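You operate a simulated robot arm through the tools that you are given. There is no shell and no other tool. Be economical: measure what you need, move in short steps, check, and stop when the job is done.

You run a simulated robot arm. Do the job below in one go: nothing can be reset, and whatever is moved stays where it is left.

Task
Pack the two seeded rolls on the island in the snack box and close it.
Where things are to end (x, y in the base frame): seeded roll within 3 cm of [60, -27]; seeded roll within 3 cm of [60, -37].
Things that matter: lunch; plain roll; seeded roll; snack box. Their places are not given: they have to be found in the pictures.

The check looks at the end state, three seconds after you hand in, the way a careful person would. Anything else that was tipped, shoved, dropped, spilled or broken makes it a failure.

Robot
A 6-joint arm with a two-finger parallel gripper, fixed in place. Base frame: the origin is at the foot of the arm, x ahead of it, y to its left, z up; the work surface is at about z = 90. Units: cm, degrees, N and s.
With the tool pointing down near the work surface it reaches from about 46 to 88 cm from the base axis. Its first joint turns from -115.0 to 115.0 degrees. Payload 4.2 kg.
The TCP is the grasp point between the finger pads, 2.3 cm short of the fingertips. In the tool frame z runs along the fingers and y along their closing line. The gripper opens to 9.4 cm. The fingers are 3.8 cm wide and 1 cm thick; the gripper's body (5.4 by 9.6 cm) begins 3.9 cm behind the TCP.
Orientation is told as [roll, pitch, yaw] about the base's x, y, z axes, in that order, counted from this pose: with the fingers straight down and closing along the base's y, the tool's x points along the base's -x, its y along +y and its z along -z.

Tools
- The arm moves only by the tool step_arm. Its argument "deltas" is a list of rows, each a list of 7 numbers: the shift along the tool's x, y, z in m, then the turn, a rotation vector about the tool's x, y, z in degrees, then the gripper command, from -1 (shut) to 1 (fully open), values between in proportion. In form: [[dx, dy, dz, wx, wy, wz, jaw], ...]. A call has 1 to 12 rows; each row is the pose to reach, as a shift and turn from the pose commanded when the call began, along the tool's axes at that moment. Rows are played at 5 a second. More than 5 cm and 8.6 degrees between two rows, or a gripper value outside its range, and nothing of the call is played. A pose out of reach is approached as far as the arm can. The call stops where the force on the tool passes 40 N (or 10 N more than at its start, if that is more) or the arm is blocked; 0.2 s more then pass. Each finger travels about 10.8 cm/s and halts on what it meets, pressing with about 44 N; the grip force reading is that of the motor and also rises with nothing between the fingers. The clock runs only during rows and for 0.2 s after the last one: add rows that repeat a pose to give the fingers time. The reply holds the time, the measured pose of the TCP, the force on the tool along the base axes, the opening and the grip force, in the units named above and with some noise, with the torque about the TCP (base axes, N m) and any sound that the robot's microphone picked up, and new pictures: "views" is both (left out), scene, wrist or none.
- Cameras (640 x 400 px; columns grow to the right, rows downward): "scene" is fixed at [4.98, 64.95, 150.74]; the picture's right is [-0.71, -0.71, 0.00], its down [-0.27, 0.27, -0.93] and it looks along [0.66, -0.65, -0.38] (base axes); focal length 368 px, centre (320, 200). "wrist" rides on the gripper at [8.6, 1.6, -7.5] in the tool frame; the picture's right is [-0.18, 0.98, 0.00], its down [-0.58, -0.11, -0.81] and it looks along [-0.79, -0.15, 0.59] (tool axes); focal length 243 px, centre (320, 200).
- lift_body(by): slides the trunk up (or, below 0, down) by that many cm; the arm rides with it, the base frame stays. It gives what a move gives, with no picture.
- measure_at(camera, pixels): for up to 12 pixels [column, row] of the newest picture of that camera ("zoom" is the newest enlarged one), the place [x, y, z] in the base frame of the surface seen there, good to about 0.2 cm. No time passes.
- zoom(camera, box): a new picture of the part [left, top, right, bottom] of that camera's present view, enlarged. No time passes.
- close_job(): hands the job in; it is judged then, once.

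Keep the steps short. Do not move on a guess: measure, check each grasp and each placing, and mend mistakes. In all there are 80 turns and 200 pictures (those below and enlarged ones count). Leave the gripper open and the arm clear of the work at the hand-in unless told otherwise, and finish with a single line.

The tools are called after "Call:" as name(argument=value, ...) on one line, values as JSON. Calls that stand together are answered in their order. step_arm: Moves the arm, as the interface text tells. Its arguments: {"type":"object","properties":{"deltas":{"type":"array","items":{"type":"array","items":{"type":"number"}}},"views":{"type":"string","enum":["both","scene","wrist","none"]}},"required":["deltas"]} The other tools are called the same way: lift_body (by) slides the trunk up or down; measure_at (camera, pixels) gives the place of the surface under pixels of a picture; zoom (camera, box) takes an enlarged picture of a part of a camera's view; close_job () hands the job in.

At the start:

```text
time_s: 0.0
tcp_pos: [59.98, -6.34, 121.66]
orientation: [0.0, 0.0, 0.1]
force: [-0.6, 0.4, -0.8]
torque: [-0.03, -0.01, -0.01]
gripper_width: 9.42
grasp_force: 0.0
trunk travel left (down, up): [-82.5, 16.5]
```

scene: 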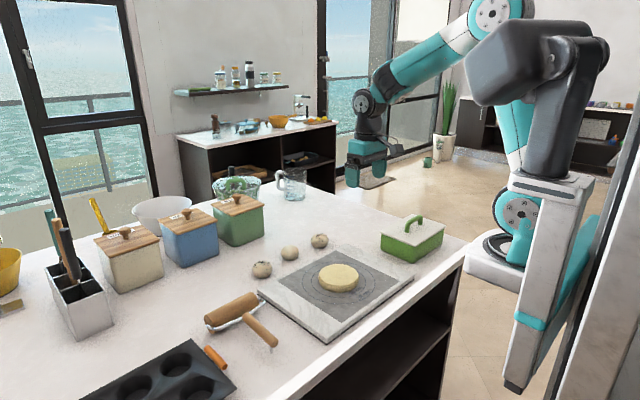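
wrist: 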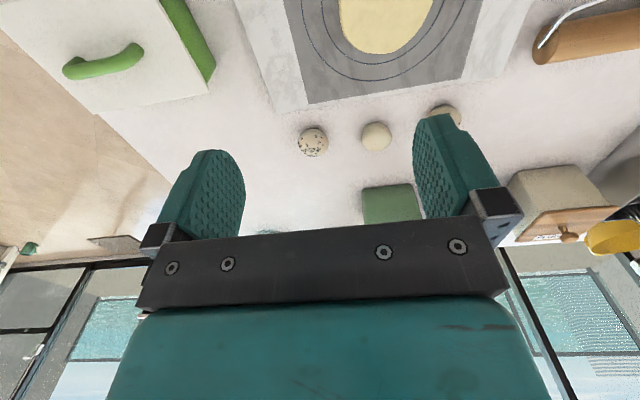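

I see three rolls near (262,269), (290,253) and (319,241), and a green box with a white lid and a handle near (412,240). I'll enlarge both areas and measure them.

Call:
zoom(camera="scene", box=[240, 220, 340, 290])

Call:
measure_at(camera="scene", pixels=[[262, 267], [290, 252], [319, 239], [414, 220], [385, 235], [414, 245], [443, 229], [412, 262], [381, 252], [441, 244], [338, 270], [405, 237]])

Call:
zoom(camera="scene", box=[365, 200, 465, 270])

Call:
zoom(camera="wrist", box=[280, 80, 480, 200])

```text
5.71 times, centred on (290, 255) of scene
```

zoom: 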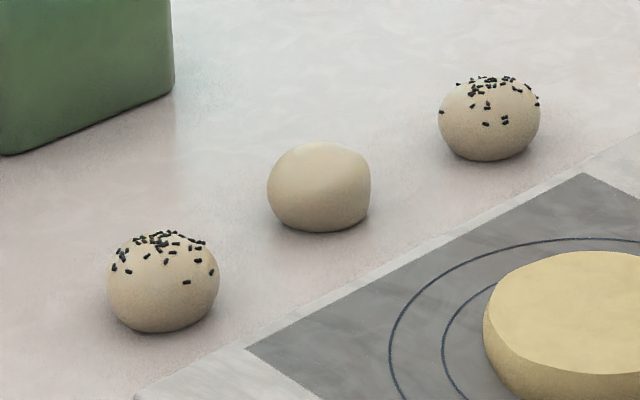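

```text
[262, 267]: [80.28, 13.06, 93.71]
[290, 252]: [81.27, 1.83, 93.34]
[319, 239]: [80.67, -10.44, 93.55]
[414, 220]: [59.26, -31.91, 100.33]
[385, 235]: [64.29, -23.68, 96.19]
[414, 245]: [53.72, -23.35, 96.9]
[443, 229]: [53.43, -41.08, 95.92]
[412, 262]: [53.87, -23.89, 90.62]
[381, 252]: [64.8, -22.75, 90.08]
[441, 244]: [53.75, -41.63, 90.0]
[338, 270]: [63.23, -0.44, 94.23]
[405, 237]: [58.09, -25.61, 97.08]
```

```text
5.71 times, centred on (415, 235) of scene
```

zoom: 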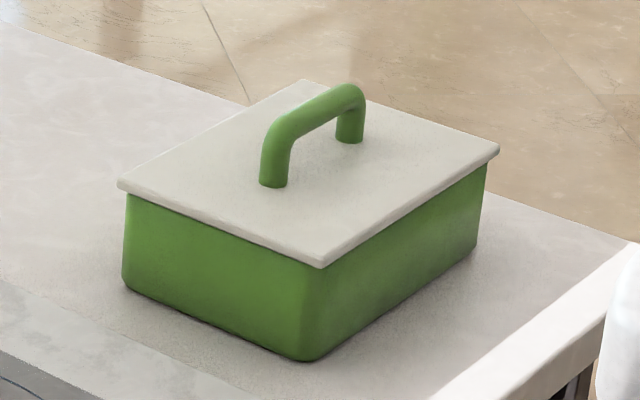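

```text
3.20 times, centred on (380, 140) of wrist
```

zoom: 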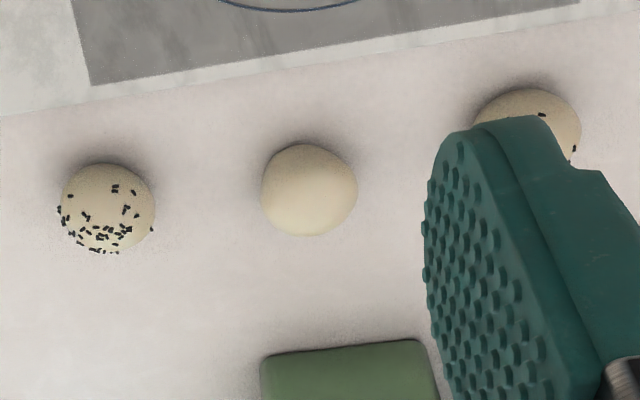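

Seeded rolls are the outer two, at about (80,13) and (80,-10); the plain one is between them. Next I measure the handle, the lid's corners, the roll edges, and a free table area for the lid.

Call:
measure_at(camera="zoom", pixels=[[320, 130]])

Call:
measure_at(camera="scene", pixels=[[408, 231], [412, 231], [418, 216], [427, 217], [415, 241], [416, 214], [451, 226], [386, 232], [340, 205], [370, 215], [350, 235], [310, 215]])

Call:
measure_at(camera="scene", pixels=[[253, 269], [271, 269], [262, 262], [262, 276], [311, 241], [327, 241], [319, 235], [319, 246], [413, 217], [410, 220], [416, 218], [423, 216]])

Call:
measure_at(camera="scene", pixels=[[340, 192], [400, 212], [330, 220], [292, 195], [262, 240], [360, 240], [375, 225], [380, 210]])

```text
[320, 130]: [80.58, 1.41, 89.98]
```

```text
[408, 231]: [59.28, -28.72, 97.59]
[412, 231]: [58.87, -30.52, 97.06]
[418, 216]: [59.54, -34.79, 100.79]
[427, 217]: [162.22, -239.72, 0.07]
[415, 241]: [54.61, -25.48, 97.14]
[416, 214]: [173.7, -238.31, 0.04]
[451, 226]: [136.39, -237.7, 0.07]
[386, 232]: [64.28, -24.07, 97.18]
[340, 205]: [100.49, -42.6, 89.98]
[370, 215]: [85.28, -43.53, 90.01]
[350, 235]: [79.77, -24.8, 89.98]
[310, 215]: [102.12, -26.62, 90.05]
```

```text
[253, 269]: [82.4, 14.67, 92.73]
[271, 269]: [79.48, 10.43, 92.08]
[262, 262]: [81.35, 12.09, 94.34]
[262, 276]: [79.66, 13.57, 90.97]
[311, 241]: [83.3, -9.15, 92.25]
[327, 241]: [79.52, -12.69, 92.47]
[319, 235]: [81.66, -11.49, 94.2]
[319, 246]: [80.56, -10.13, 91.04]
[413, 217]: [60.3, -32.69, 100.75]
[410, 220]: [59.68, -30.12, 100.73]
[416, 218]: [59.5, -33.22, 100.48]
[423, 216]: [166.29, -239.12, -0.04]
```

```text
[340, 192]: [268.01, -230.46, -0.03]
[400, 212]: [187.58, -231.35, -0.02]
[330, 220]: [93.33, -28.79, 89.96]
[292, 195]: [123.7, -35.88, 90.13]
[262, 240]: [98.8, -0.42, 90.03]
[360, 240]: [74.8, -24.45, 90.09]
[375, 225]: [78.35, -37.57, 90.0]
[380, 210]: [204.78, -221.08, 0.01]
```

The handle runs along y (x≈59.7, y -28.7 to -35, top at 101), so the jaws must close along x. I'll move above it at z≈116 while turning the tool 90°.

Call:
step_arm(deltas=[[0, -0.0213, 0.005, 0, 0, 7.5, 1], [0, -0.0427, 0.01, 0, 0, 15, 1], [0, -0.064, 0.015, 0, 0, 22.5, 1], [0, -0.0853, 0.02, 0, 0, 30, 1], [0, -0.1067, 0.025, 0, 0, 37.5, 1], [0, -0.128, 0.03, 0, 0, 45, 1], [0, -0.1493, 0.035, 0, 0, 52.5, 1], [0, -0.1707, 0.04, 0, 0, 60, 1], [0, -0.192, 0.045, 0, 0, 67.5, 1], [0, -0.2133, 0.05, 0, 0, 75, 1], [0, -0.2347, 0.055, 0, 0, 82.5, 1], [0, -0.256, 0.06, 0, 0, 90, 1]])

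```text
time_s: 2.6
tcp_pos: [59.73, -32.14, 115.59]
orientation: [0.0, 0.0, -90.1]
force: [0.4, 0.8, 0.8]
torque: [-0.02, 0.02, -0.02]
gripper_width: 9.38
grasp_force: 0.1
trunk travel left (down, up): [-82.5, 16.5]
```

scene: 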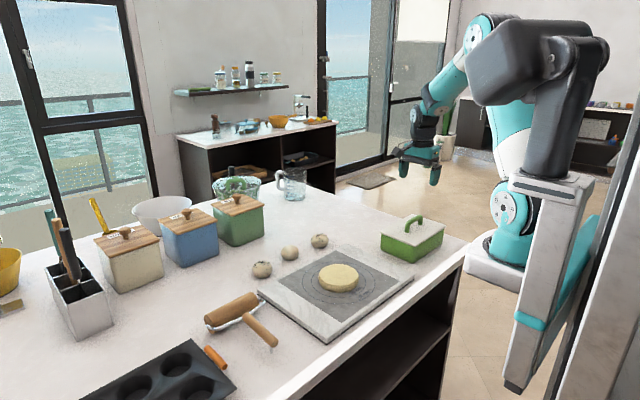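
wrist: 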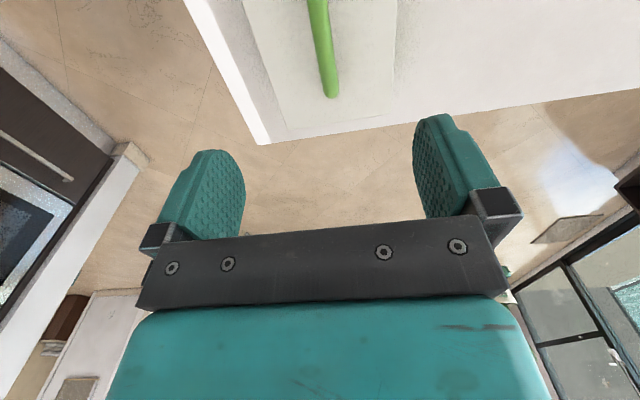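

The handle shows in the wrist view from (318,0) to (330,95). I'll measure the handle, lid edges and table edge there.

Call:
measure_at(camera="wrist", pixels=[[318, 10], [322, 50], [328, 85], [315, 50], [329, 50], [288, 135], [395, 105], [246, 15], [396, 15], [268, 140], [329, 96], [235, 50]])

```text
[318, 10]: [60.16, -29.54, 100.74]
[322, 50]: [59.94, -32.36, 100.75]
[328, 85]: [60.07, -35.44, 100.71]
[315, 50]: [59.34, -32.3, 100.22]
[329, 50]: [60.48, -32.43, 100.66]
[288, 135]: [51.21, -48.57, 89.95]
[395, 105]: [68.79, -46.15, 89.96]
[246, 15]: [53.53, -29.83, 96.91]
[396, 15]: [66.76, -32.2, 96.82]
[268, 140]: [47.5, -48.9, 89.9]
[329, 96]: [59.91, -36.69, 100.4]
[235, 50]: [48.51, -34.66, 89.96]
```

Handle centre is about (59.95, -32), top 100.8, lid top 96.9. Descend to TCP z≈100 and close.

Call:
step_arm(deltas=[[0.001, 0.002, 0.03, 0, 0, 0, 1], [0.001, 0.002, 0.07, 0, 0, 0, 1], [0.001, 0.002, 0.11, 0, 0, 0, 1], [0.001, 0.002, 0.14, 0, 0, 0, 1], [0.001, 0.002, 0.156, 0, 0, 0, 1], [0.001, 0.002, 0.156, 0, 0, 0, 1]], views="wrist")

```text
time_s: 4.0
tcp_pos: [60.04, -31.64, 100.36]
orientation: [-0.1, 0.1, -89.9]
force: [-0.3, 0.5, 0.0]
torque: [0.03, 0.0, 0.02]
gripper_width: 9.4
grasp_force: 0.1
trunk travel left (down, up): [-82.5, 16.5]
```

wrist: 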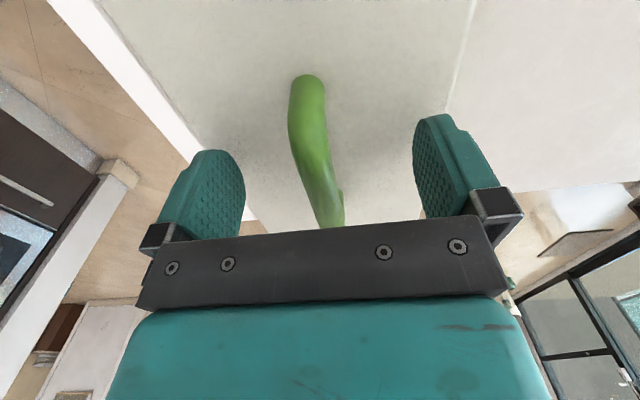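

The handle is between the fingers and nothing is touching yet. I'll close and then raise by 1 cm to check the grip.

Call:
step_arm(deltas=[[0, 0, 0.002, 0, 0, 0, 0], [0, 0, 0.002, 0, 0, 0, -1], [0, 0, 0.002, 0, 0, 0, -1], [0, 0, 0.002, 0, 0, 0, -1], [0, 0, 0.002, 0, 0, 0, -1], [0, 0, -0.01, 0, 0, 0, -1], [0, 0, -0.01, 0, 0, 0, -1]])

```text
time_s: 5.6
tcp_pos: [60.04, -31.89, 101.23]
orientation: [0.0, -0.1, -89.9]
force: [-0.8, 0.8, -1.2]
torque: [0.0, -0.02, -0.01]
gripper_width: 1.46
grasp_force: 43.9
trunk travel left (down, up): [-82.5, 16.5]
heard: snap
```

scene: 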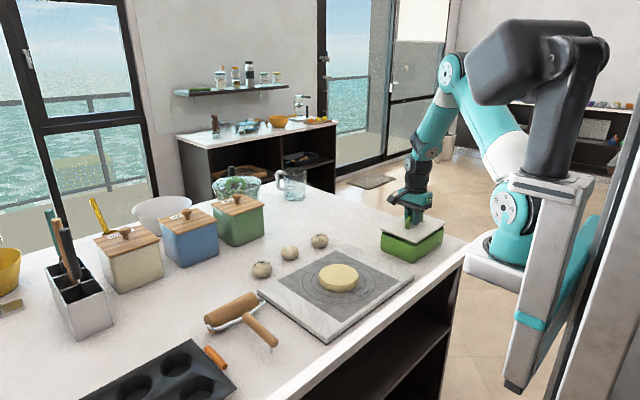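
wrist: 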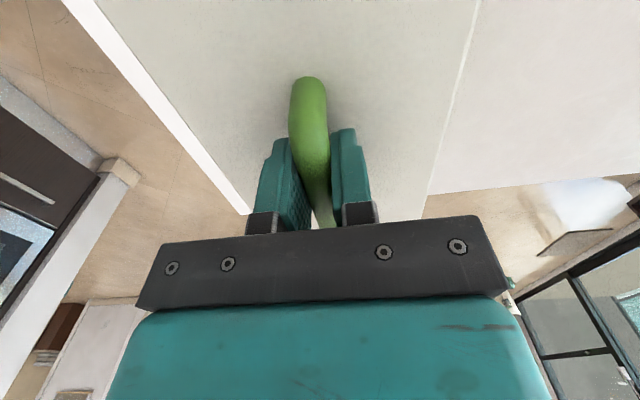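

A "snap" sounded as it rose, so I'll look closely at the lid and box.

Call:
zoom(camera="scene", box=[365, 180, 465, 270])

```text
4.44 times, centred on (415, 225) of scene
```

zoom: 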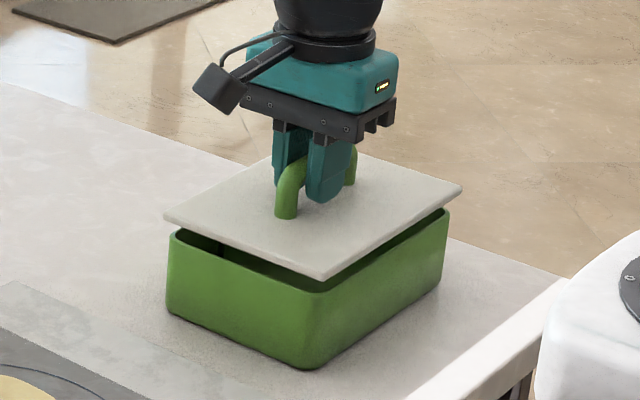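

The lid has come off cleanly (it was a snap fit) and the box stayed in place. I'll lift it and carry it to the free table spot at about (77,-31).

Call:
step_arm(deltas=[[0, 0, -0.03, 0, 0, 0, -1], [0, 0, -0.06, 0, 0, 0, -1], [0, 0.03, -0.06, 0, 0, 0, -1], [0, 0.06, -0.06, 0, 0, 0, -1], [0, 0.09, -0.06, 0, 0, 0, -1], [0, 0.12, -0.06, 0, 0, 0, -1], [0, 0.15, -0.06, 0, 0, 0, -1], [0.004, 0.175, -0.06, 0, 0, 0, -1], [0.004, 0.175, -0.03, 0, 0, 0, -1], [0.004, 0.175, 0, 0, 0, 0, -1], [0.004, 0.175, 0.03, 0, 0, 0, -1], [0.004, 0.175, 0.03, 0, 0, 0, -1]])

Call:
zoom(camera="scene", box=[310, 170, 460, 270])

```text
time_s: 8.2
tcp_pos: [77.74, -31.55, 98.1]
orientation: [0.0, 0.0, -89.8]
force: [0.6, -0.3, -0.9]
torque: [-0.01, 0.03, 0.03]
gripper_width: 1.45
grasp_force: 44.2
trunk travel left (down, up): [-82.5, 16.5]
```

scene: 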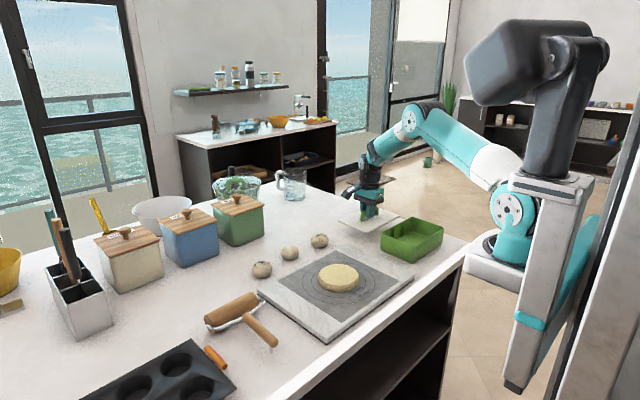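
wrist: 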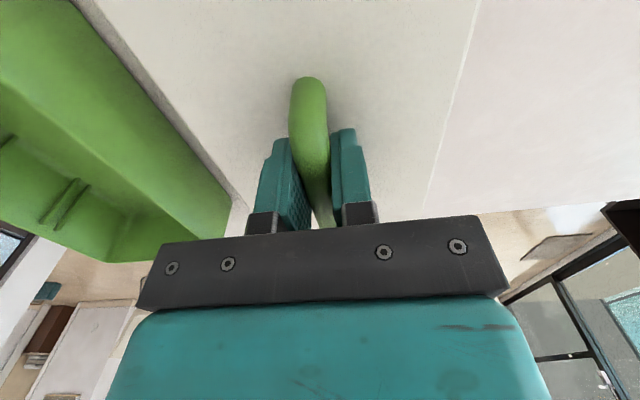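

```text
4.00 times, centred on (385, 220) of scene
```

zoom: 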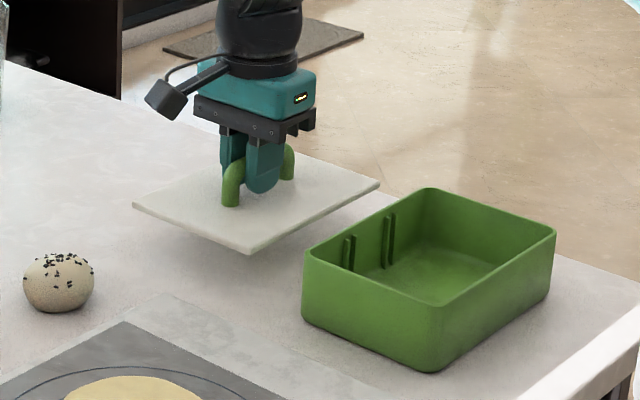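

Box is empty, with two ribs on the far wall. The lid is clear of the box and the roll. I'll lower it gently in small steps until contact.

Call:
step_arm(deltas=[[0, 0, 0.015, 0, 0, 0, -1], [0, 0, 0.03, 0, 0, 0, -1], [0, 0, 0.034, 0, 0, 0, -1], [0, 0, 0.036, 0, 0, 0, -1], [0, 0, 0.038, 0, 0, 0, -1]], views="none")

Call:
zoom(camera="scene", box=[310, 170, 460, 270])

```text
time_s: 9.4
tcp_pos: [77.63, -31.39, 94.21]
orientation: [-0.1, 0.0, -90.0]
force: [-0.1, -0.1, 0.0]
torque: [0.0, 0.02, 0.02]
gripper_width: 1.44
grasp_force: 44.1
trunk travel left (down, up): [-82.5, 16.5]
```

```text
4.00 times, centred on (385, 220) of scene
```

zoom: 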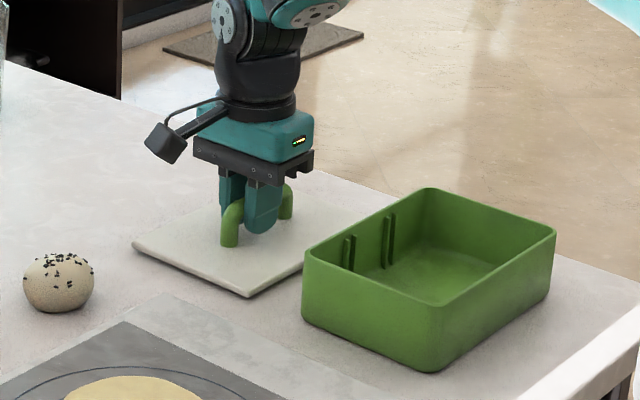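

Nearly on the table. A few more 1.5 mm steps.

Call:
step_arm(deltas=[[0, 0, 0.0015, 0, 0, 0, -1], [0, 0, 0.003, 0, 0, 0, -1], [0, 0, 0.0045, 0, 0, 0, -1]], views="none")

Call:
measure_at(camera="scene", pixels=[[345, 230], [371, 240], [350, 228], [378, 235]])

```text
time_s: 10.2
tcp_pos: [77.66, -31.52, 93.85]
orientation: [0.0, 0.0, -90.0]
force: [0.7, 0.1, -0.5]
torque: [0.01, 0.02, 0.03]
gripper_width: 1.46
grasp_force: 43.7
trunk travel left (down, up): [-82.5, 16.5]
```

```text
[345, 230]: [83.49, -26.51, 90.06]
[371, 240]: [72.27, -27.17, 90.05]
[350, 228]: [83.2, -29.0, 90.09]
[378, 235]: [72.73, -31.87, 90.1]
```

Call:
step_arm(deltas=[[0, 0, 0.0015, 0, 0, 0, -1], [0, 0, 0.003, 0, 0, 0, -1], [0, 0, 0.0045, 0, 0, 0, -1]], views="scene")

Call:
measure_at(camera="scene", pixels=[[354, 231], [371, 238], [350, 230], [378, 234]])

Call:
zoom(camera="scene", box=[330, 190, 410, 250])

```text
time_s: 11.0
tcp_pos: [77.76, -31.54, 93.76]
orientation: [0.2, -0.1, -89.8]
force: [-7.3, 5.5, 30.2]
torque: [0.41, 0.07, -0.04]
gripper_width: 1.47
grasp_force: 44.0
trunk travel left (down, up): [-82.5, 16.5]
```

scene: 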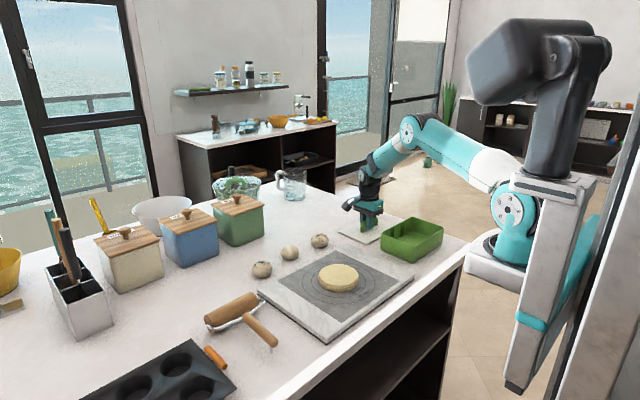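

```text
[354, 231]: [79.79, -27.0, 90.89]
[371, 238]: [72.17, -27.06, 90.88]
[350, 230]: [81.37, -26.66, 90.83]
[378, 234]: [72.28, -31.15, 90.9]
```

```text
6.67 times, centred on (370, 220) of scene
```

zoom: 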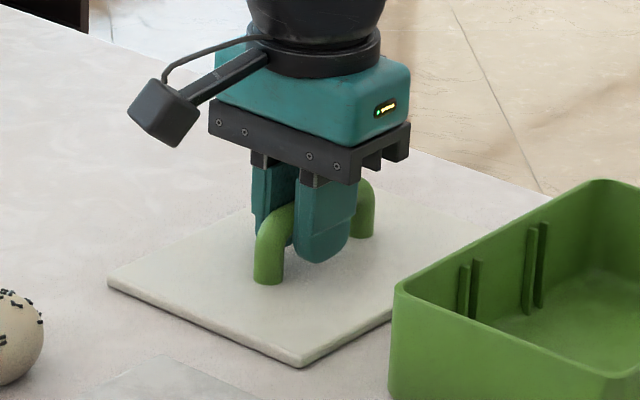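

The lid lies flat (top at 90.9). I'll ease off the press, open, and rise.

Call:
step_arm(deltas=[[0, 0, -0.003, 0, 0, 0, -1], [0, 0, -0.003, 0, 0, 0, 0], [0, 0, -0.003, 0, 0, 0, 0.2], [0, 0, -0.003, 0, 0, 0, 0.2], [0, 0, -0.02, 0, 0, 0, 0.2], [0, 0, -0.06, 0, 0, 0, 0.2], [0, 0, -0.1, 0, 0, 0, 0.2], [0, 0, -0.14, 0, 0, 0, 0.2]])

Call:
measure_at(camera="scene", pixels=[[375, 226], [365, 218], [357, 231], [440, 228], [413, 233], [425, 235], [415, 251], [380, 238], [417, 218], [395, 229], [405, 225], [412, 249]])

Call:
zoom(camera="scene", box=[330, 190, 450, 270])

```text
time_s: 12.8
tcp_pos: [77.7, -31.52, 107.41]
orientation: [-0.1, 0.0, -90.0]
force: [0.3, 0.4, -0.9]
torque: [0.03, 0.03, -0.01]
gripper_width: 5.63
grasp_force: 0.1
trunk travel left (down, up): [-82.5, 16.5]
```

scene: 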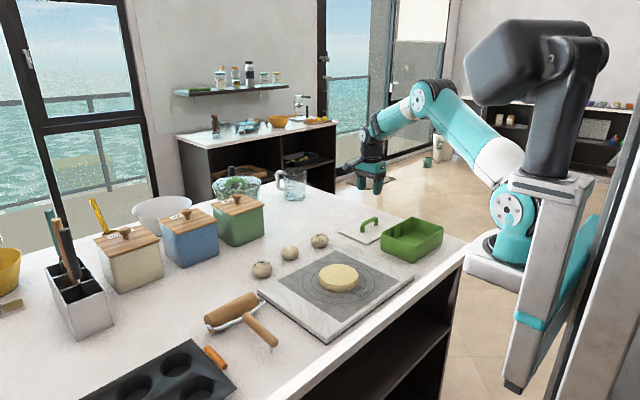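
wrist: 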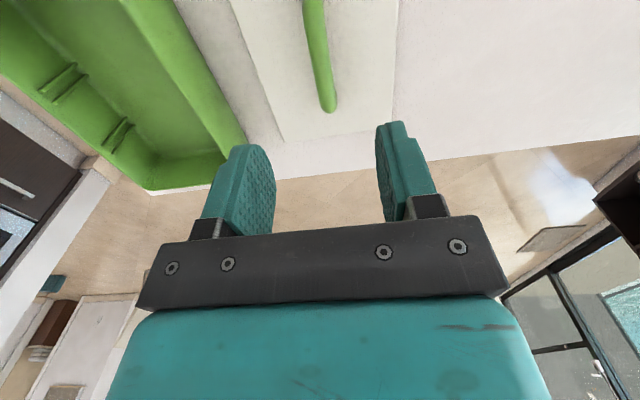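

```text
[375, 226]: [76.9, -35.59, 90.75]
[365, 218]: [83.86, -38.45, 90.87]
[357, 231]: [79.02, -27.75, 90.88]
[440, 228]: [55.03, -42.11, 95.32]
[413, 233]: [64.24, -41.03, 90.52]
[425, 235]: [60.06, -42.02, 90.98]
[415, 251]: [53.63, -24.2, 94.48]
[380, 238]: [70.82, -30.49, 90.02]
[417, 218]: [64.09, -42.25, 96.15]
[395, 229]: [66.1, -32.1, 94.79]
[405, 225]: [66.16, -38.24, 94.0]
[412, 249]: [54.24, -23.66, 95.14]
```

```text
5.00 times, centred on (390, 230) of scene
```

zoom: 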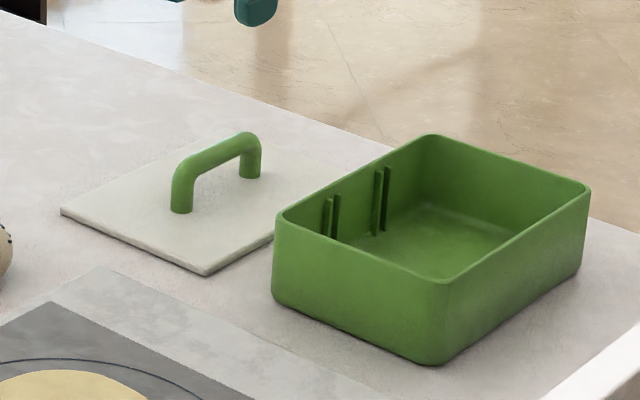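

Lid is resting flat and the box hasn't moved. Next I'll go above the right seeded roll, near (81.4,-11.3), and measure it, the mat edge, and the box ribs.

Call:
step_arm(deltas=[[0.03, 0.006, 0, 0, 0, 0, 0.6], [0.07, 0.013, 0, 0, 0, 0, 0.6], [0.11, 0.02, 0, 0, 0, 0, 0.6], [0.15, 0.028, 0, 0, 0, 0, 0.6], [0.18, 0.033, 0, 0, 0, 0, 0.6], [0.202, 0.037, 0, 0, 0, 0, 0.6], [0.202, 0.037, 0, 0, 0, 0, 0.6]])

Call:
measure_at(camera="scene", pixels=[[396, 233], [397, 232], [395, 234], [405, 227], [407, 226], [403, 228], [340, 251], [335, 252], [328, 254], [322, 257], [280, 279], [270, 284]])

```text
time_s: 14.4
tcp_pos: [81.11, -11.13, 107.63]
orientation: [0.0, 0.0, -90.0]
force: [-0.3, -0.7, -0.8]
torque: [-0.01, -0.01, 0.0]
gripper_width: 7.54
grasp_force: 0.0
trunk travel left (down, up): [-82.5, 16.5]
```

scene: 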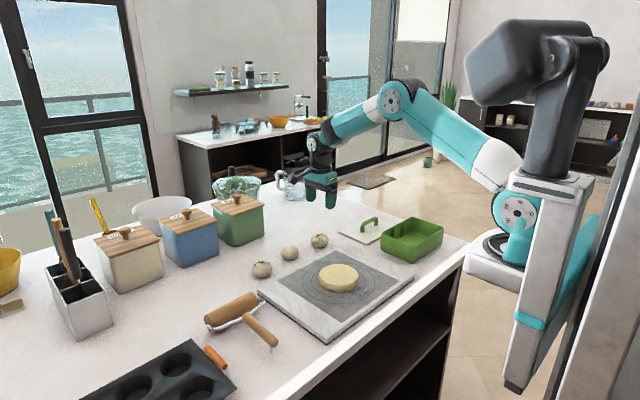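
wrist: 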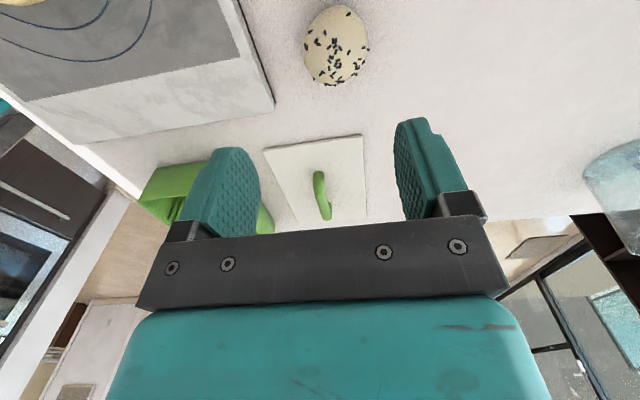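

```text
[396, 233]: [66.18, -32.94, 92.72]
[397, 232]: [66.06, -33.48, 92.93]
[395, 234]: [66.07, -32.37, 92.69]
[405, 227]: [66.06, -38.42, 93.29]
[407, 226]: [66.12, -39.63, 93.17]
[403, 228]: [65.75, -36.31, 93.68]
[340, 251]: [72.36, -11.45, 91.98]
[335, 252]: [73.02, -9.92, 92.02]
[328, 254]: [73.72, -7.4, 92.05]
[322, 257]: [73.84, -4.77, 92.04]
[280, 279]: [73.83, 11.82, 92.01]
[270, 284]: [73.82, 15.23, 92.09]
```

The mat edge is at x≈74 and 92 high, so there's room to close along x. I'll measure the roll in the wrist view, at (337,45).

Call:
measure_at(camera="wrist", pixels=[[337, 45], [307, 45], [367, 45], [337, 8], [337, 82], [337, 30], [337, 60], [320, 30], [355, 30]])

```text
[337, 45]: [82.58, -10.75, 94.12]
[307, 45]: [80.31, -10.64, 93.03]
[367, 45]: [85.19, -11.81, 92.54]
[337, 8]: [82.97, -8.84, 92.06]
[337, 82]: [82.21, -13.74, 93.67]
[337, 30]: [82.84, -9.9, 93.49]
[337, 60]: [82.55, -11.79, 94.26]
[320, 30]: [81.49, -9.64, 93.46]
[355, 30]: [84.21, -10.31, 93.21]
```

Roll centre is about (82.6,-11.5), 5.2 wide, top 94.3. I'll align and descend to z≈92.9.

Call:
step_arm(deltas=[[-0.004, 0.015, 0.02, 0, 0, 0, 0.6], [-0.004, 0.015, 0.06, 0, 0, 0, 0.6], [-0.004, 0.015, 0.1, 0, 0, 0, 0.6], [-0.004, 0.015, 0.13, 0, 0, 0, 0.6], [-0.004, 0.015, 0.146, 0, 0, 0, 0.6], [-0.004, 0.015, 0.146, 0, 0, 0, 0.6]])

Call:
zoom(camera="scene", box=[270, 190, 370, 260])

```text
time_s: 15.8
tcp_pos: [82.55, -11.48, 92.9]
orientation: [-0.1, 0.0, -90.0]
force: [0.5, -0.1, 0.5]
torque: [0.05, -0.03, -0.02]
gripper_width: 7.5
grasp_force: 0.1
trunk travel left (down, up): [-82.5, 16.5]
```

scene: 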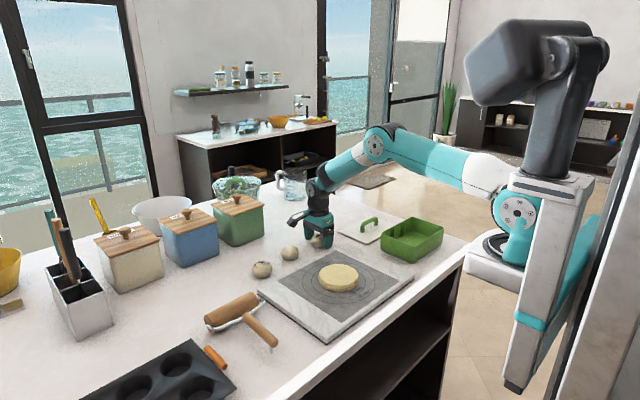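
wrist: 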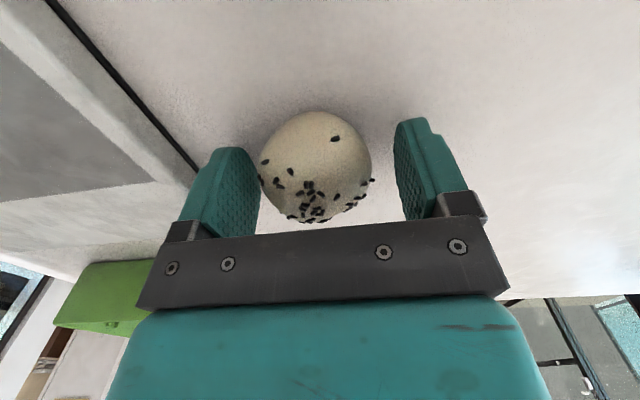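

```text
5.71 times, centred on (320, 225) of scene
```

zoom: 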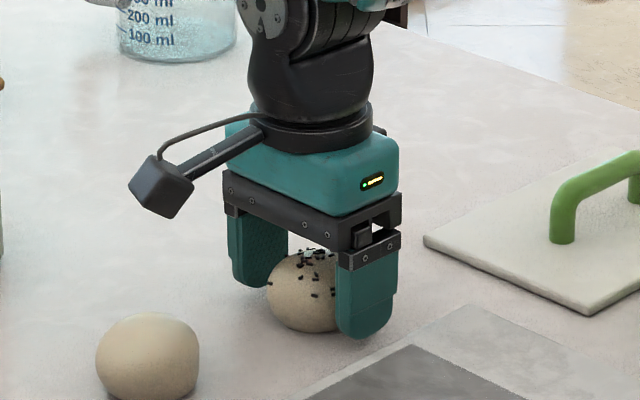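

The roll is between the fingers. Before closing, I'll check it's centred along y.

Call:
measure_at(camera="wrist", pixels=[[315, 120], [315, 145], [315, 170], [315, 195], [315, 215], [265, 170], [368, 170]])

```text
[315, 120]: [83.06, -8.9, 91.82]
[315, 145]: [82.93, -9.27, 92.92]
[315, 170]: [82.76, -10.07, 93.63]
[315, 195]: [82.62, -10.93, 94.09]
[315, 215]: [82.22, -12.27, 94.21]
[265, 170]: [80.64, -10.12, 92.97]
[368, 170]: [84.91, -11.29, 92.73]
```

It is centred (near side -8.8, crown about -11.6). I'll close gradually in case the roll is soft, going only a little past the expected contact width.

Call:
step_arm(deltas=[[0, 0, 0, 0, 0, 0, 0.3], [0, 0, 0, 0, 0, 0, 0.15], [0, 0, 0, 0, 0, 0, 0.06], [0, 0, 0, 0, 0, 0, 0.06], [0, 0, 0, 0, 0, 0, 0.06]], views="wrist")

```text
time_s: 17.0
tcp_pos: [82.72, -11.54, 92.97]
orientation: [0.0, 0.0, -89.9]
force: [0.7, 0.2, 0.5]
torque: [-0.04, 0.0, -0.02]
gripper_width: 5.62
grasp_force: 43.8
trunk travel left (down, up): [-82.5, 16.5]
```

wrist: 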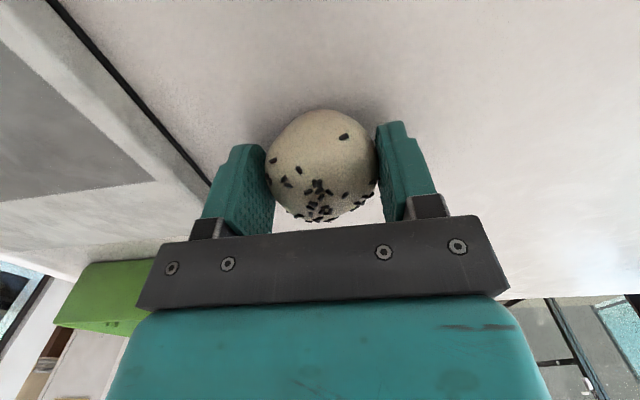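

Held firmly at 5.62 cm. I'll lift and check.

Call:
step_arm(deltas=[[0, 0, -0.02, 0, 0, 0, 0.0], [0, 0, -0.05, 0, 0, 0, 0.0], [0, 0, -0.09, 0, 0, 0, 0.0], [0, 0, -0.13, 0, 0, 0, 0.0], [0, 0, -0.13, 0, 0, 0, 0.0]], views="wrist")

```text
time_s: 18.2
tcp_pos: [82.79, -11.88, 105.81]
orientation: [0.0, 0.0, -89.9]
force: [1.1, -0.3, -0.7]
torque: [-0.01, 0.01, 0.0]
gripper_width: 5.63
grasp_force: 44.6
trunk travel left (down, up): [-82.5, 16.5]
```

wrist: 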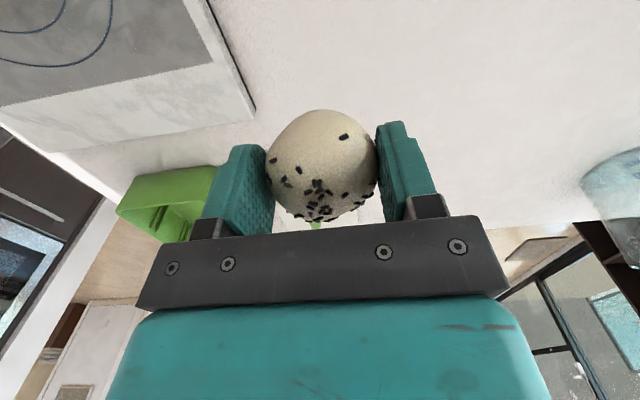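

The roll is up and secure. I'll carry it over the far half of the box, to (60.1,-37), at z≈106.

Call:
step_arm(deltas=[[-0.025, -0.023, 0, 0, 0, 0, 0.0], [-0.05, -0.046, 0, 0, 0, 0, 0.0], [-0.075, -0.069, 0, 0, 0, 0, 0.0], [-0.1, -0.092, 0, 0, 0, 0, 0.0], [-0.125, -0.115, 0, 0, 0, 0, 0.0], [-0.15, -0.138, 0, 0, 0, 0, 0.0], [-0.175, -0.161, 0, 0, 0, 0, 0.0], [-0.2, -0.184, 0, 0, 0, 0, 0.0], [-0.225, -0.207, 0, 0, 0, 0, 0.0], [-0.253, -0.226, 0, 0, 0, 0, 0.0], [-0.253, -0.226, 0, 0, 0, 0, 0.0]])

Call:
zoom(camera="scene", box=[355, 180, 475, 270])

```text
time_s: 20.6
tcp_pos: [60.31, -37.07, 105.74]
orientation: [0.0, 0.0, -89.9]
force: [-0.2, -0.5, 0.8]
torque: [0.02, -0.02, 0.03]
gripper_width: 5.64
grasp_force: 43.4
trunk travel left (down, up): [-82.5, 16.5]
```

scene: 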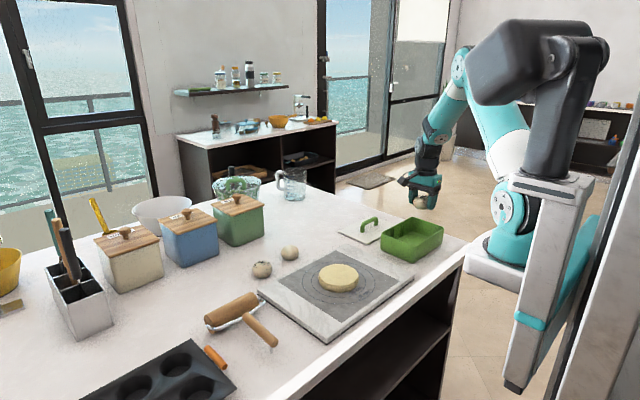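
wrist: 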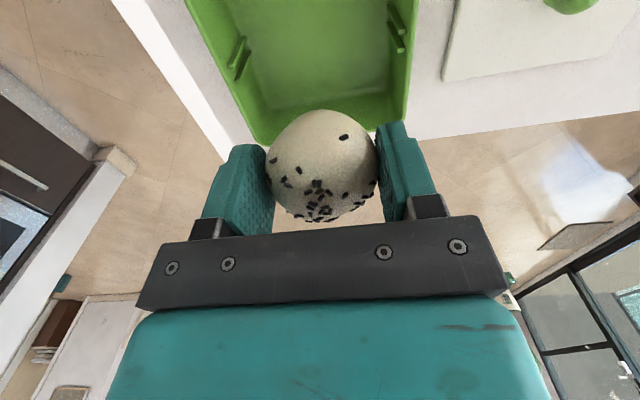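

```text
4.44 times, centred on (415, 225) of scene
```

zoom: 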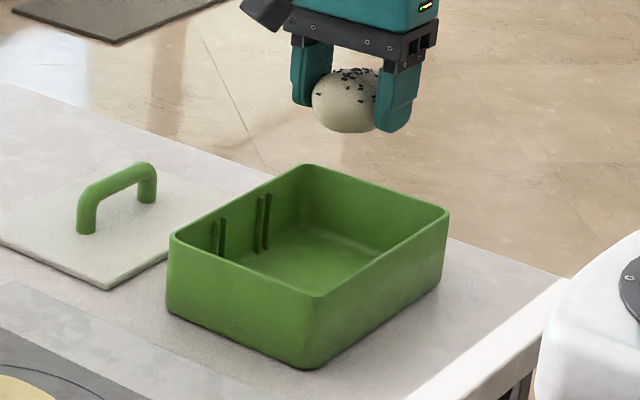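

I see ribs on both side walls at (240,60) and (397,30) in the wrist view. I'll measure these before going down.

Call:
measure_at(camera="wrist", pixels=[[240, 70], [237, 50], [398, 47], [396, 20], [260, 130], [375, 115], [300, 60], [218, 50], [247, 43], [388, 13], [386, 36], [250, 140]])

```text
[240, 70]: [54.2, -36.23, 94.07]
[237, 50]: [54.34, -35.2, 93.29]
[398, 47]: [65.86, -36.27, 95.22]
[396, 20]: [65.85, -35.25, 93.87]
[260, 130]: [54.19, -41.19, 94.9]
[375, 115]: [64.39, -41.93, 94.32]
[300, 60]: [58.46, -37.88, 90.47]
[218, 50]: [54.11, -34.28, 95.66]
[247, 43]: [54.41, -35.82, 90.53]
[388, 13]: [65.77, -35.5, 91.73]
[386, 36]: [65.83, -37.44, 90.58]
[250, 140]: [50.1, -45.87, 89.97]
```

Interior spans x 54.2–65.8 with the floor at 90.5, so the roll should be released near TCP z≈93.4. I'm descending.

Call:
step_arm(deltas=[[0, -0.002, 0.03, 0, 0, 0, 0.0], [0, -0.002, 0.06, 0, 0, 0, 0.0], [0, -0.002, 0.09, 0, 0, 0, 0.0], [0, -0.002, 0.11, 0, 0, 0, 0.0], [0, -0.002, 0.118, 0, 0, 0, 0.0], [0, -0.002, 0.121, 0, 0, 0, 0.0], [0, -0.002, 0.123, 0, 0, 0, 0.0]])

Call:
zoom(camera="scene", box=[355, 180, 475, 270])

```text
time_s: 22.2
tcp_pos: [60.06, -37.17, 93.38]
orientation: [0.0, 0.0, -89.9]
force: [-1.4, 2.4, 5.2]
torque: [0.03, 0.14, -0.05]
gripper_width: 5.66
grasp_force: 44.3
trunk travel left (down, up): [-82.5, 16.5]
```

scene: 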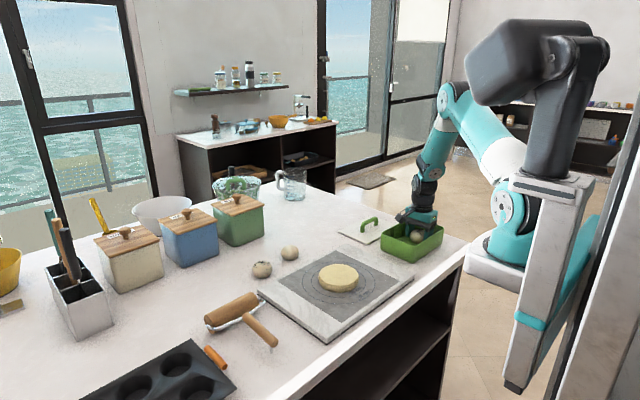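
wrist: 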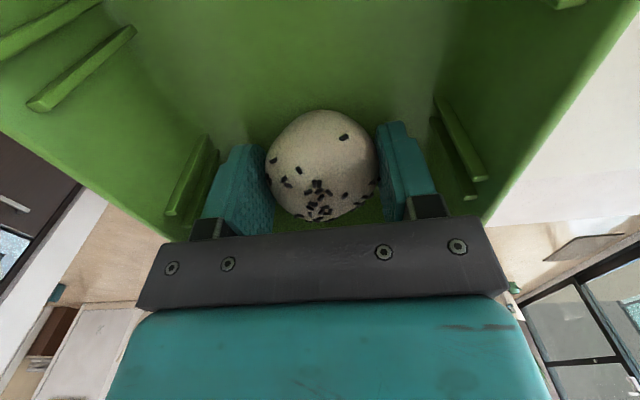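

```text
4.44 times, centred on (415, 225) of scene
```

zoom: 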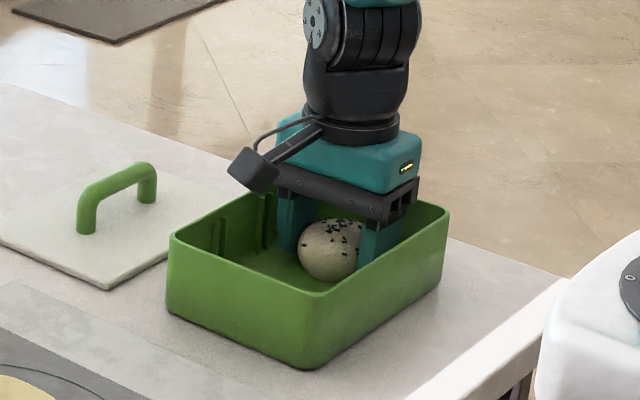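

The roll touches the floor (about 5 N). I'll open just to about 6.8 cm because of the ribs, then rise.

Call:
step_arm(deltas=[[0, 0, 0, 0, 0, 0, 0.3], [0, 0, 0, 0, 0, 0, 0.4], [0, 0, 0, 0, 0, 0, 0.4], [0, 0, -0.02, 0, 0, 0, 0.4], [0, 0, -0.05, 0, 0, 0, 0.4], [0, 0, -0.09, 0, 0, 0, 0.4], [0, 0, -0.13, 0, 0, 0, 0.4]])

Call:
zoom(camera="scene", box=[355, 180, 475, 270])

```text
time_s: 23.8
tcp_pos: [60.07, -36.93, 106.53]
orientation: [-0.1, 0.2, -90.0]
force: [1.0, -0.4, 0.5]
torque: [0.03, -0.01, 0.01]
gripper_width: 6.58
grasp_force: 0.0
trunk travel left (down, up): [-82.5, 16.5]
```

scene: 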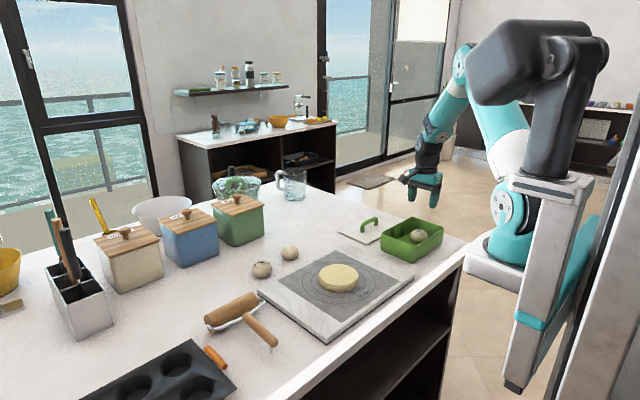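
wrist: 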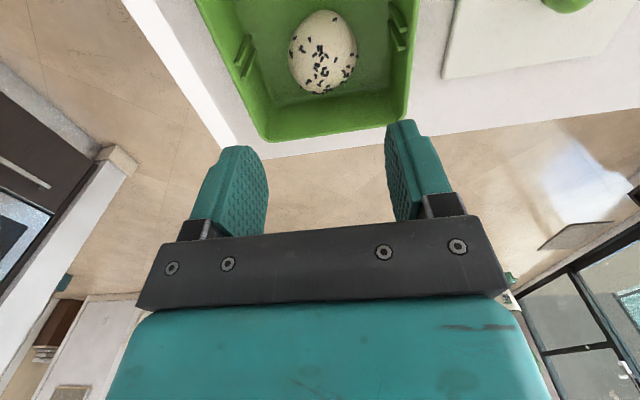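

```text
4.44 times, centred on (415, 225) of scene
```

zoom: 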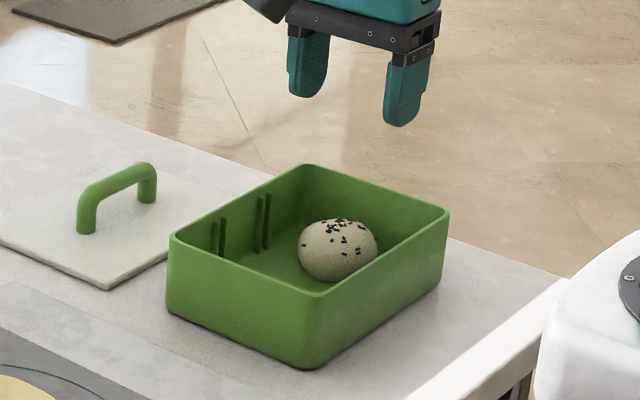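

The first roll is placed. Now I'll go above the left seeded roll, around (82.1,11.9).

Call:
step_arm(deltas=[[0.042, 0.02, 0, 0, 0, 0, 0.5], [0.084, 0.04, 0, 0, 0, 0, 0.6], [0.126, 0.06, 0, 0, 0, 0, 0.6], [0.168, 0.08, 0, 0, 0, 0, 0.6], [0.21, 0.1, 0, 0, 0, 0, 0.6], [0.252, 0.12, 0, 0, 0, 0, 0.6], [0.294, 0.14, 0, 0, 0, 0, 0.6], [0.336, 0.16, 0, 0, 0, 0, 0.6], [0.378, 0.18, 0, 0, 0, 0, 0.6], [0.42, 0.2, 0, 0, 0, 0, 0.6], [0.46, 0.21, 0, 0, 0, 0, 0.6], [0.489, 0.22, 0, 0, 0, 0, 0.6]])

```text
time_s: 26.4
tcp_pos: [81.98, 11.98, 106.64]
orientation: [0.0, 0.0, -90.1]
force: [-0.9, -0.3, -0.4]
torque: [0.03, -0.01, -0.01]
gripper_width: 7.53
grasp_force: 0.1
trunk travel left (down, up): [-82.5, 16.5]
```

scene: 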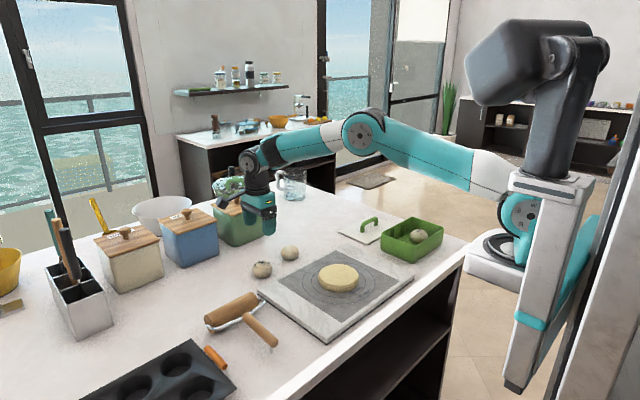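
wrist: 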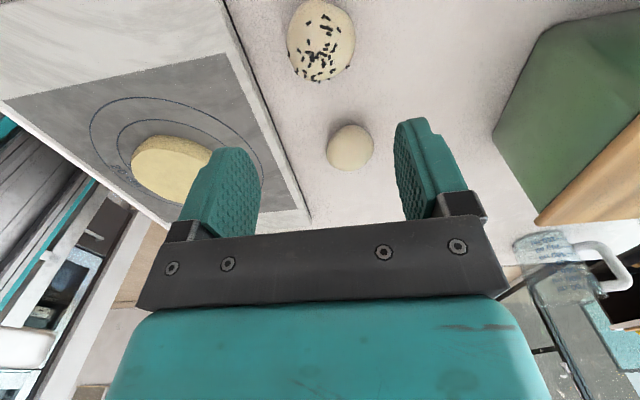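

Roll at (322,40). The green canister on the right matters for the gripper and camera clearance, so I'll measure both.

Call:
measure_at(camera="wrist", pixels=[[322, 40], [290, 40], [353, 40], [322, 5], [320, 78], [322, 55], [350, 148], [500, 130], [545, 30], [538, 215], [630, 100], [600, 20]])

Call:
measure_at(camera="scene", pixels=[[222, 241], [222, 215], [240, 215], [255, 208], [262, 235], [215, 210], [190, 230], [218, 262], [175, 262], [210, 215], [240, 200], [200, 265]])

Call:
zoom(camera="scene", box=[180, 140, 320, 290])

```text
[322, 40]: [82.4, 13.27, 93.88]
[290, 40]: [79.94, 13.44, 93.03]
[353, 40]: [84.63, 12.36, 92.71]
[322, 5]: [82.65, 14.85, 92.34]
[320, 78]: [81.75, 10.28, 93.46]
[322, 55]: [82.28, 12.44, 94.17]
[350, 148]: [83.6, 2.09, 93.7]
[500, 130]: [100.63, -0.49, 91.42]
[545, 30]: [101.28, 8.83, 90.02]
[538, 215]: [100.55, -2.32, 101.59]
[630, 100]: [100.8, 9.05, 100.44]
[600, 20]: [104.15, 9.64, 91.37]
```

```text
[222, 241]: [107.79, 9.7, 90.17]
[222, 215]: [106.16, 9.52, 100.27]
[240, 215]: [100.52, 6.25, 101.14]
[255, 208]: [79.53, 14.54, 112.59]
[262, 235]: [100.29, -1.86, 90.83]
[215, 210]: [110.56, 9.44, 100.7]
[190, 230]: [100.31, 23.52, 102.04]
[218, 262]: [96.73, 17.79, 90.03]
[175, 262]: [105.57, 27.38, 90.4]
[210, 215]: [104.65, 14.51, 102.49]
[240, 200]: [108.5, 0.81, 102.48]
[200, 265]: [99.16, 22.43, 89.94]
```

```text
2.67 times, centred on (250, 215) of scene
```

zoom: 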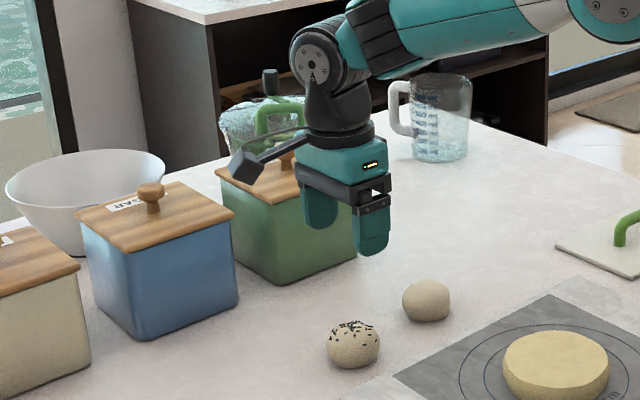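

Canisters are at x≥100, so they're clear. Roll centre is about (82.3,12.2). I'll align and descend.

Call:
step_arm(deltas=[[0.002, 0.003, 0.02, 0, 0, 0, 0.6], [0.002, 0.003, 0.06, 0, 0, 0, 0.6], [0.002, 0.003, 0.1, 0, 0, 0, 0.6], [0.002, 0.003, 0.125, 0, 0, 0, 0.6], [0.002, 0.003, 0.136, 0, 0, 0, 0.6], [0.002, 0.003, 0.136, 0, 0, 0, 0.6]], views="wrist")

Call:
measure_at(camera="wrist", pixels=[[315, 120], [315, 145], [315, 170], [315, 195], [315, 215], [268, 170], [365, 170]])

```text
time_s: 27.8
tcp_pos: [82.24, 12.27, 92.92]
orientation: [0.0, 0.0, -89.9]
force: [-0.4, 0.0, 0.0]
torque: [0.0, 0.0, 0.0]
gripper_width: 7.53
grasp_force: 0.1
trunk travel left (down, up): [-82.5, 16.5]
```

wrist: 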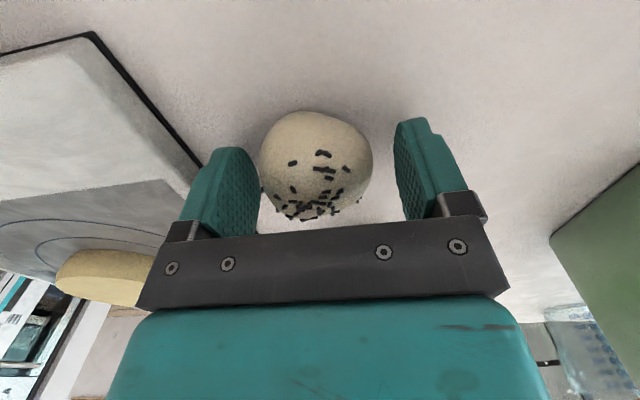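

```text
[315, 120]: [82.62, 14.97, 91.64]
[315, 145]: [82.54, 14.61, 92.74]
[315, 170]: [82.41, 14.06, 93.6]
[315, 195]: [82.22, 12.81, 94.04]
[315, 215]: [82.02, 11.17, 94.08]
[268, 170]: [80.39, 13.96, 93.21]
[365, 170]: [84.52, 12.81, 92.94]
```

Centred well. I'll close and lift.

Call:
step_arm(deltas=[[0, 0, 0, 0, 0, 0, 0.3], [0, 0, 0, 0, 0, 0, 0.1], [0, 0, 0, 0, 0, 0, 0.0], [0, 0, 0, 0, 0, 0, 0.0], [0, 0, 0, 0, 0, 0, 0.0], [0, 0, -0.02, 0, 0, 0, 0.0], [0, 0, -0.05, 0, 0, 0, 0.0], [0, 0, -0.09, 0, 0, 0, 0.0], [0, 0, -0.13, 0, 0, 0, 0.0], [0, 0, -0.13, 0, 0, 0, 0.0]], views="wrist")

```text
time_s: 30.0
tcp_pos: [82.37, 12.27, 105.88]
orientation: [-0.1, -0.1, -89.9]
force: [0.3, 0.8, -0.2]
torque: [-0.05, -0.01, -0.02]
gripper_width: 5.58
grasp_force: 44.3
trunk travel left (down, up): [-82.5, 16.5]
```

wrist: 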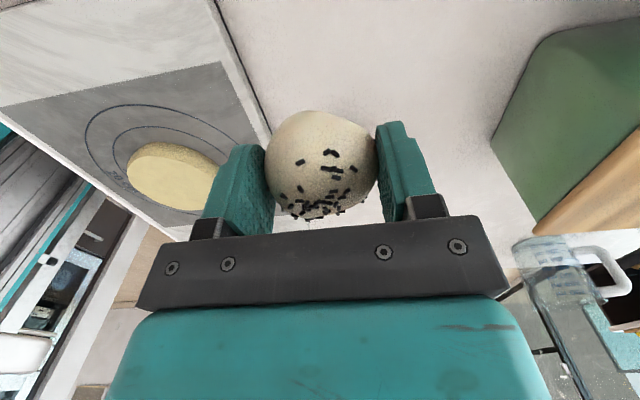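

Second roll held. I'll carry it over the near half of the box, at (60.1,-27).

Call:
step_arm(deltas=[[-0.04, -0.022, 0, 0, 0, 0, 0], [-0.08, -0.044, 0, 0, 0, 0, 0], [-0.12, -0.066, 0, 0, 0, 0, 0], [-0.16, -0.088, 0, 0, 0, 0, 0], [-0.2, -0.11, 0, 0, 0, 0, 0], [-0.24, -0.132, 0, 0, 0, 0, 0], [-0.28, -0.154, 0, 0, 0, 0, 0], [-0.32, -0.176, 0, 0, 0, 0, 0], [-0.36, -0.198, 0, 0, 0, 0, 0], [-0.393, -0.2225, 0, 0, 0, 0, 0], [-0.393, -0.2225, 0, 0, 0, 0, 0]], views="wrist")

```text
time_s: 32.4
tcp_pos: [60.28, -26.86, 105.52]
orientation: [-0.1, 0.1, -90.0]
force: [0.6, -0.2, -1.5]
torque: [0.0, -0.02, 0.0]
gripper_width: 5.6
grasp_force: 44.1
trunk travel left (down, up): [-82.5, 16.5]
```

wrist: 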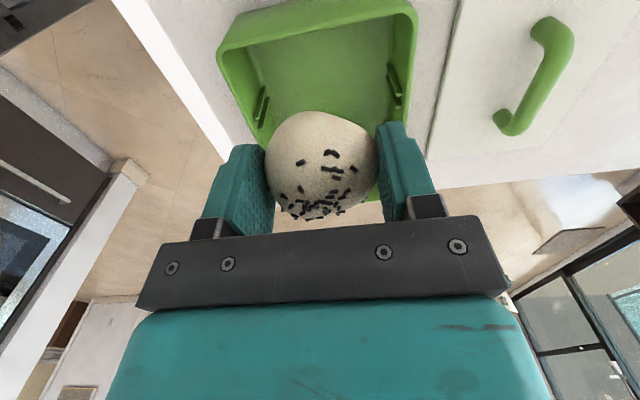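

I'll check the near wall's position before lowering.

Call:
measure_at(camera="wrist", pixels=[[310, 10], [310, 25], [310, 40], [262, 105], [262, 90], [395, 95], [396, 75], [300, 90]])

```text
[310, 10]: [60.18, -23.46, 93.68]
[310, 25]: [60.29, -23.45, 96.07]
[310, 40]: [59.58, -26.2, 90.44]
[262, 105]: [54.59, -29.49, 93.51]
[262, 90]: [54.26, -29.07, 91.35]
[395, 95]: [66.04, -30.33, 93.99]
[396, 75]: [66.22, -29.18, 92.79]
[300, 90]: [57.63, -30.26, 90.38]
```

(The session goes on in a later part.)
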